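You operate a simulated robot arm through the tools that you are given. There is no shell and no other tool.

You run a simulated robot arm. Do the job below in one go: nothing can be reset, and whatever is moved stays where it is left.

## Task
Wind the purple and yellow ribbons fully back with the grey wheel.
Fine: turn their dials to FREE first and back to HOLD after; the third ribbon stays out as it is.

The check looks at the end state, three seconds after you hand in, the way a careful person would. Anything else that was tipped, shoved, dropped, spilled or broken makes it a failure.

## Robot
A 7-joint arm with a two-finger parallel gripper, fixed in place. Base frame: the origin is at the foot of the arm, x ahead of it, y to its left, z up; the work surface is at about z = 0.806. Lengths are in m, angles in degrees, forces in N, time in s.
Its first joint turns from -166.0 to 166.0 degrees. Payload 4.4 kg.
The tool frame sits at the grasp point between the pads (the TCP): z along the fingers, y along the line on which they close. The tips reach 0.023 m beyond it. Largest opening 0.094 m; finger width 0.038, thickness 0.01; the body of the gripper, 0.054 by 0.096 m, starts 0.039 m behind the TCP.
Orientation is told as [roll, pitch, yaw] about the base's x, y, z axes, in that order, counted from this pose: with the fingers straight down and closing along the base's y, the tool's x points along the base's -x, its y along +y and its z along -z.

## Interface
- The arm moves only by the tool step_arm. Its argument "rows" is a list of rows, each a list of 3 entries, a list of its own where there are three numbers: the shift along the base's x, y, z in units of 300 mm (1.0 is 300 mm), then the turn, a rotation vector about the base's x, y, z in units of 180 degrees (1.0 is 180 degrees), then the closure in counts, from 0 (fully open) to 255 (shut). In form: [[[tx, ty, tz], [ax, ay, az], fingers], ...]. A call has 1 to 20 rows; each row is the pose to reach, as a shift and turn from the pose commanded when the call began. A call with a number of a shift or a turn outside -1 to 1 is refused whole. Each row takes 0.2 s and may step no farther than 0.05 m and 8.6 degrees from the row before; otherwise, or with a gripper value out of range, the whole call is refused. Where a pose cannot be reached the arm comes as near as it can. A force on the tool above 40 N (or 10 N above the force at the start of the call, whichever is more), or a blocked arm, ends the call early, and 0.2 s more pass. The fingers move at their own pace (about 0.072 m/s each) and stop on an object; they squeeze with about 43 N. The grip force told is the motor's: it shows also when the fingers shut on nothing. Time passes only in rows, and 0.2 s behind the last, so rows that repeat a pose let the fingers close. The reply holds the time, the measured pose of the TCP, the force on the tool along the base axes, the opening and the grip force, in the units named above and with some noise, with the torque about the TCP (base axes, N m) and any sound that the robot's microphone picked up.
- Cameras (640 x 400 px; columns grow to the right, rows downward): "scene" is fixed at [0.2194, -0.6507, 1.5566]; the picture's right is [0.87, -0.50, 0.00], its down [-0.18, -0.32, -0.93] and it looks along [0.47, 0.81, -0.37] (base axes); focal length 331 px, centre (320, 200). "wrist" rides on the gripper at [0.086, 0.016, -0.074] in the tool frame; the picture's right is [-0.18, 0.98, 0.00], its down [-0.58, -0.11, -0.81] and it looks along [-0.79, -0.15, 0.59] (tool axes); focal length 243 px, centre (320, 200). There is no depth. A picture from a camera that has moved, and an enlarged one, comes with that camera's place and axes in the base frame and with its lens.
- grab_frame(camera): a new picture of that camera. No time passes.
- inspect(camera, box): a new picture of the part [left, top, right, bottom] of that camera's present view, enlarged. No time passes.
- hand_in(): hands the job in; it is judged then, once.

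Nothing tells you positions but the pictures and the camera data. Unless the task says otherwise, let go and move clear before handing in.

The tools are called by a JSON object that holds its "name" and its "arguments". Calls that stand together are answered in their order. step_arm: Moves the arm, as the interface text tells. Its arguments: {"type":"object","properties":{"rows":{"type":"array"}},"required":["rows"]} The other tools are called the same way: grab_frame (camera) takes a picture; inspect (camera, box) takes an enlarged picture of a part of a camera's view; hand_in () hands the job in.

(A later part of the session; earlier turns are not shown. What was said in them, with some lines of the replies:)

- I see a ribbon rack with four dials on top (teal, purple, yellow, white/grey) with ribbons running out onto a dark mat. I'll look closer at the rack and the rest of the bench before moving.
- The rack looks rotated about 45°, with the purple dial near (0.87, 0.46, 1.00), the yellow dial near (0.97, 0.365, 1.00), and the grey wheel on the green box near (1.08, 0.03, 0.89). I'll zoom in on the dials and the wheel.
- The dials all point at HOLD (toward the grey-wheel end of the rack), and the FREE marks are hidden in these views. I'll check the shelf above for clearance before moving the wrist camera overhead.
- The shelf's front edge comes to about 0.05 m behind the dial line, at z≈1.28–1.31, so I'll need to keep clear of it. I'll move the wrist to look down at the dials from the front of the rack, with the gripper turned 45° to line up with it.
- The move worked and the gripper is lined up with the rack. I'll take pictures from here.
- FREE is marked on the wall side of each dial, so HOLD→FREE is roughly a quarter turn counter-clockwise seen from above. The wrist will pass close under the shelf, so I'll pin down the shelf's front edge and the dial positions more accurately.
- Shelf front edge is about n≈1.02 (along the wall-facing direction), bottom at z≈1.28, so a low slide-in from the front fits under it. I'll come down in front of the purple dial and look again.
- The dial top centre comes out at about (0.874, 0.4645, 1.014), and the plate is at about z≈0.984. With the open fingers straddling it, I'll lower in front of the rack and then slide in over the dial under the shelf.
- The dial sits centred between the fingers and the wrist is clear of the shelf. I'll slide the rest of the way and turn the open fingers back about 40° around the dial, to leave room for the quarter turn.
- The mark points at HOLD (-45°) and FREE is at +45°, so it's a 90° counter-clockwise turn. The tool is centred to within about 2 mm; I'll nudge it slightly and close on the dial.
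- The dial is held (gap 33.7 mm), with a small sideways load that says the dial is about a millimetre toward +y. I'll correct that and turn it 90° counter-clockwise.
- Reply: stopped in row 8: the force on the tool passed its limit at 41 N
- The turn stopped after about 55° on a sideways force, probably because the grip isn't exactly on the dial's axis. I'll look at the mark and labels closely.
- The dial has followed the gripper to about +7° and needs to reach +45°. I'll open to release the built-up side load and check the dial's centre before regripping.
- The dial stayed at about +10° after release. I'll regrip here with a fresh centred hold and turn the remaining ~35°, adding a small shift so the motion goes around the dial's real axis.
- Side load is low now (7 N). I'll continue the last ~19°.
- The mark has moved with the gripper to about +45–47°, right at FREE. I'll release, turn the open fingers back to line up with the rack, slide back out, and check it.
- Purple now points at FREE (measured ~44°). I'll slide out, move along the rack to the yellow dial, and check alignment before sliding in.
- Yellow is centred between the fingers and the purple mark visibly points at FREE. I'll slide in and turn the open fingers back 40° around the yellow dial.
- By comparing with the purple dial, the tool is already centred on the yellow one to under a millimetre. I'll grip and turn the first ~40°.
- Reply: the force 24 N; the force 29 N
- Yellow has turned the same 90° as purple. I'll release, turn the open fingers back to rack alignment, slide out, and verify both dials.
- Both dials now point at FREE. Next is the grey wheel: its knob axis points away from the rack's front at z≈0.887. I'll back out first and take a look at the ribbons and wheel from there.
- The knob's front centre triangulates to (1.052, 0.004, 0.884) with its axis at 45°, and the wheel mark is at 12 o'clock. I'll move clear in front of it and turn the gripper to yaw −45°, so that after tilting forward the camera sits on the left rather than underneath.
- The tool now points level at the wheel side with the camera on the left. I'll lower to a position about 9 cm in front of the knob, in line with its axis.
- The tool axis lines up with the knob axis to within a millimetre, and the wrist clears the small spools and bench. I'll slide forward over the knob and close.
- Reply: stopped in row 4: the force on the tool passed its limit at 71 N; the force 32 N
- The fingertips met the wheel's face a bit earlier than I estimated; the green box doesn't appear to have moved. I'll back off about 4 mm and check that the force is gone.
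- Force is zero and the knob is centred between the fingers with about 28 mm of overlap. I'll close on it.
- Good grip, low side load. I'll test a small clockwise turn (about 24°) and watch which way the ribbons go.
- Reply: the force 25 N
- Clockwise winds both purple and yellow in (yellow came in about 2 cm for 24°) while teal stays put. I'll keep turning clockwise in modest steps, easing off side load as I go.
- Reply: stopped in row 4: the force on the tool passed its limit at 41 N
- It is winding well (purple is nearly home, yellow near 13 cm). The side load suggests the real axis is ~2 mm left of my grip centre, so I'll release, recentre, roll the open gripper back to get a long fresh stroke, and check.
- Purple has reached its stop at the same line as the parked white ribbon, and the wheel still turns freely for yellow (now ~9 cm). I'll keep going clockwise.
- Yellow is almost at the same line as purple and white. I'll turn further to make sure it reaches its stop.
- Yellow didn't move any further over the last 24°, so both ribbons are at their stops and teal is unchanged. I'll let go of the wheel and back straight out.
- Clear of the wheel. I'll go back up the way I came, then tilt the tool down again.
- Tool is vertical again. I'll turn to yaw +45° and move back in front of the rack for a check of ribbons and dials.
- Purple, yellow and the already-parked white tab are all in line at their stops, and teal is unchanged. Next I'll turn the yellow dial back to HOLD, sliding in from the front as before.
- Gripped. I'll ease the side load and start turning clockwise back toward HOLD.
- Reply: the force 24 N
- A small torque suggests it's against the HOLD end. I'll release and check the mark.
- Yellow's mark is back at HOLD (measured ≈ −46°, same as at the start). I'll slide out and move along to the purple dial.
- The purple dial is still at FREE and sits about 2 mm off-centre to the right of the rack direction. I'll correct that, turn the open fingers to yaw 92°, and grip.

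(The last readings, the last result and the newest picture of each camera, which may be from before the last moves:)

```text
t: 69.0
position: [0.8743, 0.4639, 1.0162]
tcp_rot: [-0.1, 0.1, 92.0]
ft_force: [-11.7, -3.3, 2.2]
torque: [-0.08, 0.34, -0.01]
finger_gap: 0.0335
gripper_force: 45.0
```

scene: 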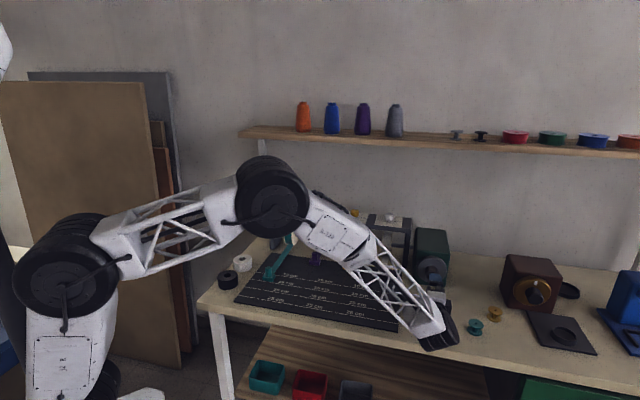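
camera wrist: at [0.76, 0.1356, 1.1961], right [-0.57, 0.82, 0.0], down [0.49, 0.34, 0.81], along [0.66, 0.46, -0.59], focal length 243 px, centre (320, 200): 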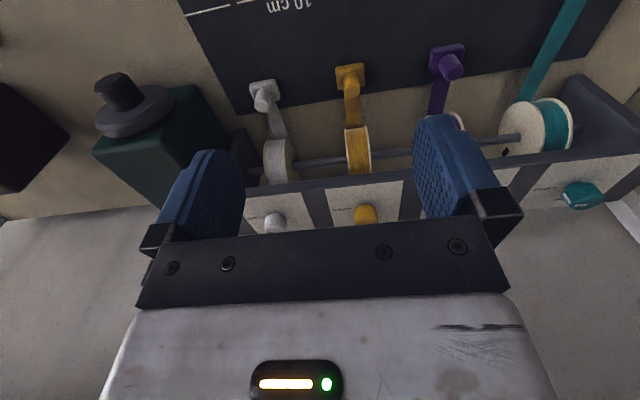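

{"name": "step_arm", "arguments": {"rows": [[[-0.0015, -0.0004, 0], [0, 0, 0], 255], [[-0.0015, -0.0004, 0], [0, 0, -0.0444], 255], [[-0.0015, -0.0004, 0], [0, 0, -0.0888], 255], [[-0.0015, -0.0004, 0], [0, 0, -0.1332], 255]]}}

```text
t: 70.0
position: [0.8737, 0.4642, 1.0177]
tcp_rot: [-0.1, 0.1, 68.0]
ft_force: [-5.4, -1.1, -3.0]
torque: [0.86, -0.51, 0.01]
finger_gap: 0.0335
gripper_force: 45.1
```

Side loads are low; I'll carry on clockwise toward HOLD.

{"name": "step_arm", "arguments": {"rows": [[[-0.0008, -0.0003, 0], [0, 0, -0.0444], 255], [[-0.0008, -0.0003, 0], [0, 0, -0.0888], 255], [[-0.0008, -0.0003, 0], [0, 0, -0.1332], 255]]}}

```text
t: 70.8
position: [0.8731, 0.4626, 1.0156]
tcp_rot: [-0.1, 0.0, 44.0]
ft_force: [2.2, 6.5, -4.2]
torque: [0.38, -0.5, -0.02]
finger_gap: 0.0338
gripper_force: 44.7
```

{"name": "step_arm", "arguments": {"rows": [[[0, 0.0008, -0.0004], [0, 0, -0.0444], 255], [[0, 0.0008, -0.0004], [0, 0, -0.0888], 255], [[0, 0.0008, -0.0004], [0, 0, -0.1332], 255]]}}

```text
t: 71.6
position: [0.8729, 0.4633, 1.0166]
tcp_rot: [-0.1, 0.1, 19.9]
ft_force: [-3.5, 3.8, -1.3]
torque: [0.22, 0.03, 0.03]
finger_gap: 0.0339
gripper_force: 44.6
```

{"name": "step_arm", "arguments": {"rows": [[[-0.0004, 0.0004, 0], [0, 0, -0.0444], 255], [[-0.0004, 0.0004, 0], [0, 0, -0.0888], 255], [[-0.0004, 0.0004, 0], [0, 0, -0.1], 255], [[-0.0004, 0.0004, 0], [0, 0, -0.1], 255]]}}

{"name": "inspect", "arguments": {"camera": "wrist", "box": [240, 104, 400, 204]}}

```text
t: 72.6
position: [0.8724, 0.4634, 1.0166]
tcp_rot: [0.0, 0.0, 2.0]
ft_force: [3.8, -1.0, 2.5]
torque: [-0.04, 0.48, 0.45]
finger_gap: 0.0338
gripper_force: 44.8
```

```text
4.00 times, centred on (320, 154) of wrist
camera zoom: at [0.7864, 0.4758, 1.0912], right [0.15, 0.99, 0.0], down [0.59, -0.09, 0.81], along [0.8, -0.12, -0.59], focal length 970 px, centre (320, 384)
```

zoom: 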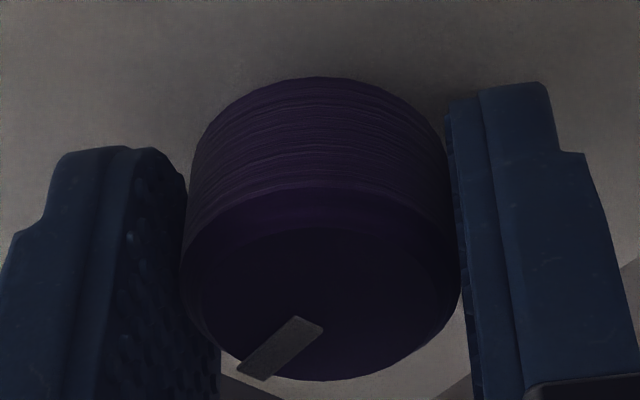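

Purple has turned the full 90° back with almost no side load. I'll release, line the open fingers up with the rack, and check the mark.

{"name": "step_arm", "arguments": {"rows": [[[0, 0, 0], [0, 0, 0], 120], [[0, 0, 0], [0, 0, 0], 0], [[0, 0, 0], [0, 0, 0], 0], [[0, 0, 0], [0, 0, 0.0478], 0], [[0, 0, 0], [0, 0, 0.0955], 0], [[0, 0, 0], [0, 0, 0.143], 0], [[0, 0, 0], [0, 0, 0.191], 0], [[0, 0, 0], [0, 0, 0.2385], 0]]}}

{"name": "inspect", "arguments": {"camera": "wrist", "box": [240, 104, 400, 204]}}

```text
t: 74.4
position: [0.8746, 0.4648, 1.0161]
tcp_rot: [-0.1, 0.1, 45.1]
ft_force: [-0.8, -0.2, 0.0]
torque: [0.02, -0.02, -0.02]
finger_gap: 0.094
gripper_force: 0.1
```

```text
4.00 times, centred on (320, 154) of wrist
camera zoom: at [0.8009, 0.4132, 1.0916], right [-0.57, 0.82, 0.0], down [0.49, 0.34, 0.81], along [0.66, 0.46, -0.59], focal length 970 px, centre (320, 384)
```

zoom: 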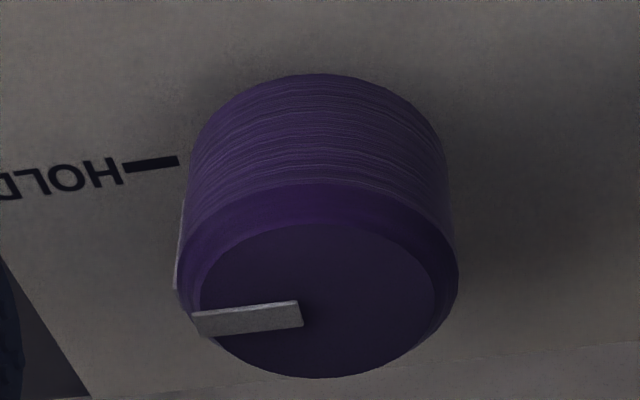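

Purple is back at HOLD too. I'll slide out, rise clear away from the rack, and do a final check of everything.

{"name": "step_arm", "arguments": {"rows": [[[-0.1, -0.1, 0.002], [0, 0, 0], 0], [[-0.2, -0.2, 0.002], [0, 0, 0], 0], [[-0.3, -0.3, 0.01], [0, 0, 0], 0], [[-0.4, -0.4, 0.05], [0, 0, 0], 0], [[-0.48, -0.48, 0.13], [0, 0, 0], 0], [[-0.5, -0.56, 0.25], [0, 0, 0], 0], [[-0.5, -0.64, 0.37], [0, 0, 0], 0], [[-0.5, -0.72, 0.49], [0, 0, 0], 0], [[-0.5, -0.8, 0.61], [0, 0, 0], 0], [[-0.5, -0.88, 0.73], [0, 0, 0], 0], [[-0.5, -0.96, 0.85], [0, 0, 0], 0], [[-0.5, -0.98, 0.9], [0, 0, 0], 0], [[-0.5, -0.98, 0.9], [0, 0, 0], 0]]}}

{"name": "grab_frame", "arguments": {"camera": "scene"}}

{"name": "inspect", "arguments": {"camera": "scene", "box": [225, 195, 465, 345]}}

{"name": "inspect", "arguments": {"camera": "scene", "box": [265, 195, 425, 295]}}

{"name": "inspect", "arguments": {"camera": "scene", "box": [400, 220, 640, 370]}}

{"name": "grab_frame", "arguments": {"camera": "wrist"}}

```text
t: 77.2
position: [0.7226, 0.169, 1.2867]
tcp_rot: [-0.1, 0.0, 45.0]
ft_force: [-0.1, 0.1, -0.2]
torque: [-0.04, 0.0, 0.01]
finger_gap: 0.0938
gripper_force: 0.0
```

```text
taken
```

scene: 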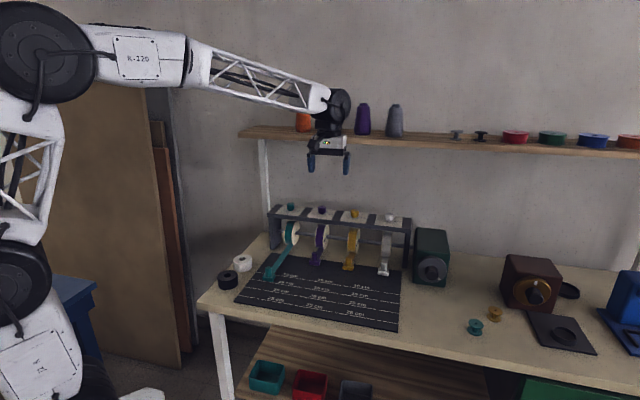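

```text
2.67 times, centred on (345, 270) of scene
camera zoom: at [0.2194, -0.6507, 1.5566], right [0.87, -0.5, 0.0], down [-0.18, -0.32, -0.93], along [0.47, 0.81, -0.37], focal length 883 px, centre (253, 13)
```

zoom: 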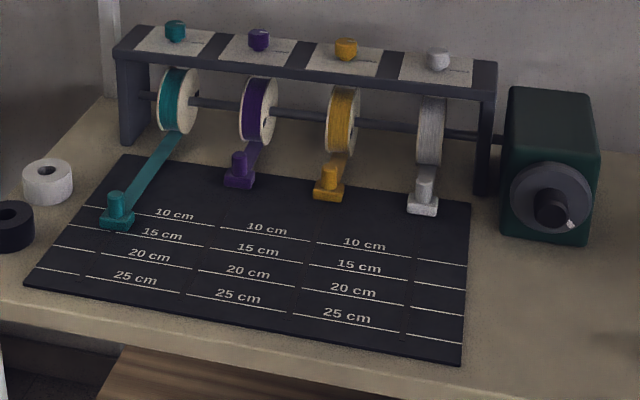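

```text
4.00 times, centred on (345, 245) of scene
camera zoom: at [0.2194, -0.6507, 1.5566], right [0.87, -0.5, 0.0], down [-0.18, -0.32, -0.93], along [0.47, 0.81, -0.37], focal length 1325 px, centre (220, 20)
```

zoom: 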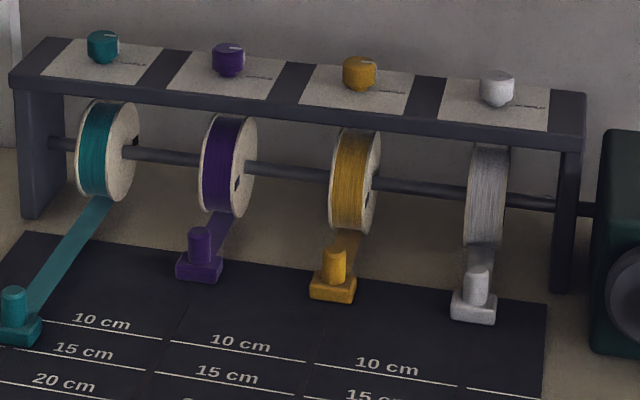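

```text
2.67 times, centred on (520, 295) of scene
camera zoom: at [0.2194, -0.6507, 1.5566], right [0.87, -0.5, 0.0], down [-0.18, -0.32, -0.93], along [0.47, 0.81, -0.37], focal length 883 px, centre (-213, -53)
```

zoom: 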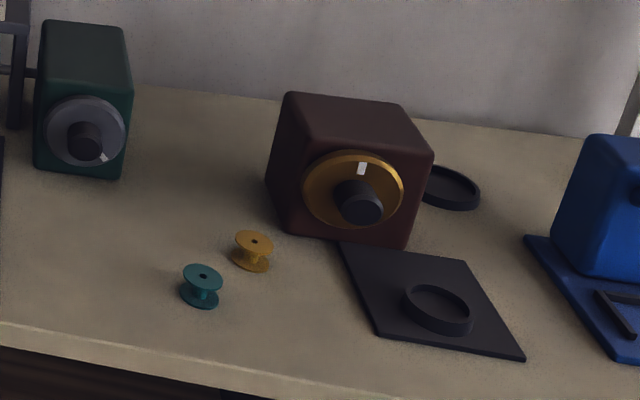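

```text
taken
camera wrist: at [0.6508, 0.1182, 1.3612], right [-0.56, 0.83, 0.0], down [0.49, 0.34, 0.81], along [0.67, 0.45, -0.59], focal length 243 px, centre (320, 200)
```

wrist: 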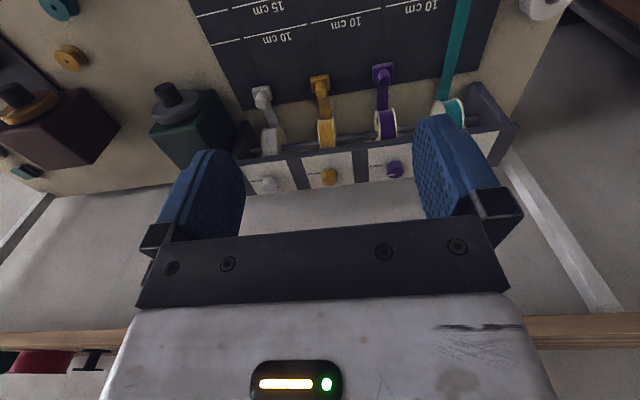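

{"name": "inspect", "arguments": {"camera": "scene", "box": [270, 195, 340, 240]}}

{"name": "inspect", "arguments": {"camera": "scene", "box": [335, 200, 415, 250]}}

{"name": "inspect", "arguments": {"camera": "wrist", "box": [240, 60, 420, 200]}}

```text
8.89 times, centred on (305, 218) of scene
camera zoom: at [0.2194, -0.6507, 1.5566], right [0.87, -0.5, 0.0], down [-0.18, -0.32, -0.93], along [0.47, 0.81, -0.37], focal length 2944 px, centre (453, 44)
```

zoom: 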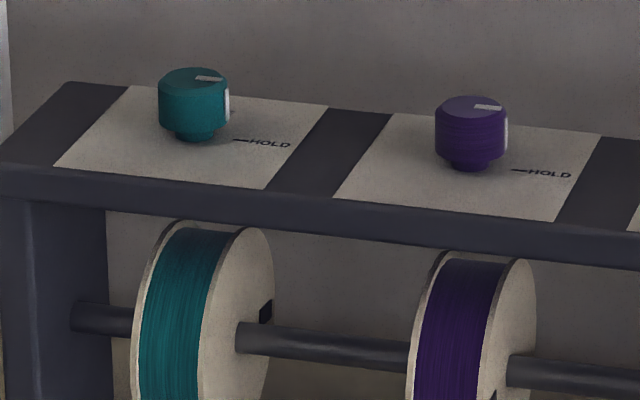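

```text
8.00 times, centred on (375, 225) of scene
camera zoom: at [0.2194, -0.6507, 1.5566], right [0.87, -0.5, 0.0], down [-0.18, -0.32, -0.93], along [0.47, 0.81, -0.37], focal length 2650 px, centre (-120, 0)
```

zoom: 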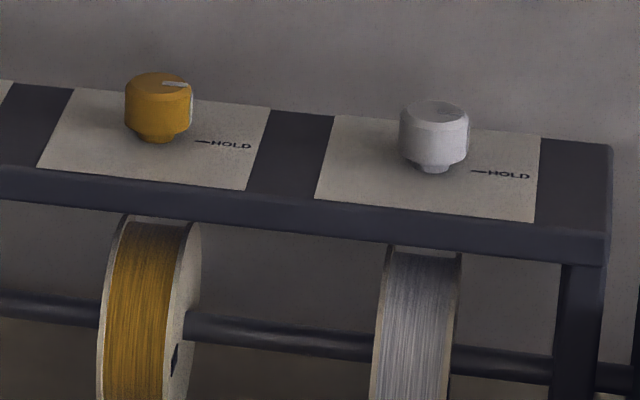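

```text
2.86 times, centred on (330, 130) of wrist
camera zoom: at [0.6508, 0.1182, 1.3612], right [-0.56, 0.83, 0.0], down [0.49, 0.34, 0.81], along [0.67, 0.45, -0.59], focal length 693 px, centre (291, 400)
```

zoom: 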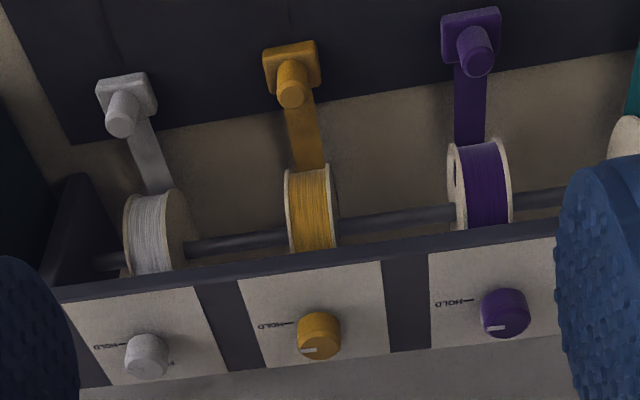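

The dials look exactly as they did at the start: purple and yellow are on HOLD. Both ribbons are parked in line with the white one, teal is still out as it was, and nothing else has moved. The gripper is empty and clear, so I'm handing in.

{"name": "hand_in", "arguments": {}}

```text
The job is handed in.
```

The purple and yellow ribbons are both wound fully back and the job is handed in; no verdict came back with the hand-in.

- **Dials:** I turned purple and yellow to FREE first. Both are back on HOLD, and the marks look the same as at the start.
- **Winding:** I turned the grey wheel clockwise about 136° in two strokes. Both ribbons reached their stops, level with the parked white one. Yellow did not move over the last 24° of turning.
- **Third ribbon:** teal is still out where it was, with its dial untouched.
- **Contact:** the fingertips pressed the wheel's face at about 71 N on the first approach, and I backed off. The green box and everything else look unmoved in the final pictures.

The gripper was empty and clear of the rack before handing in.
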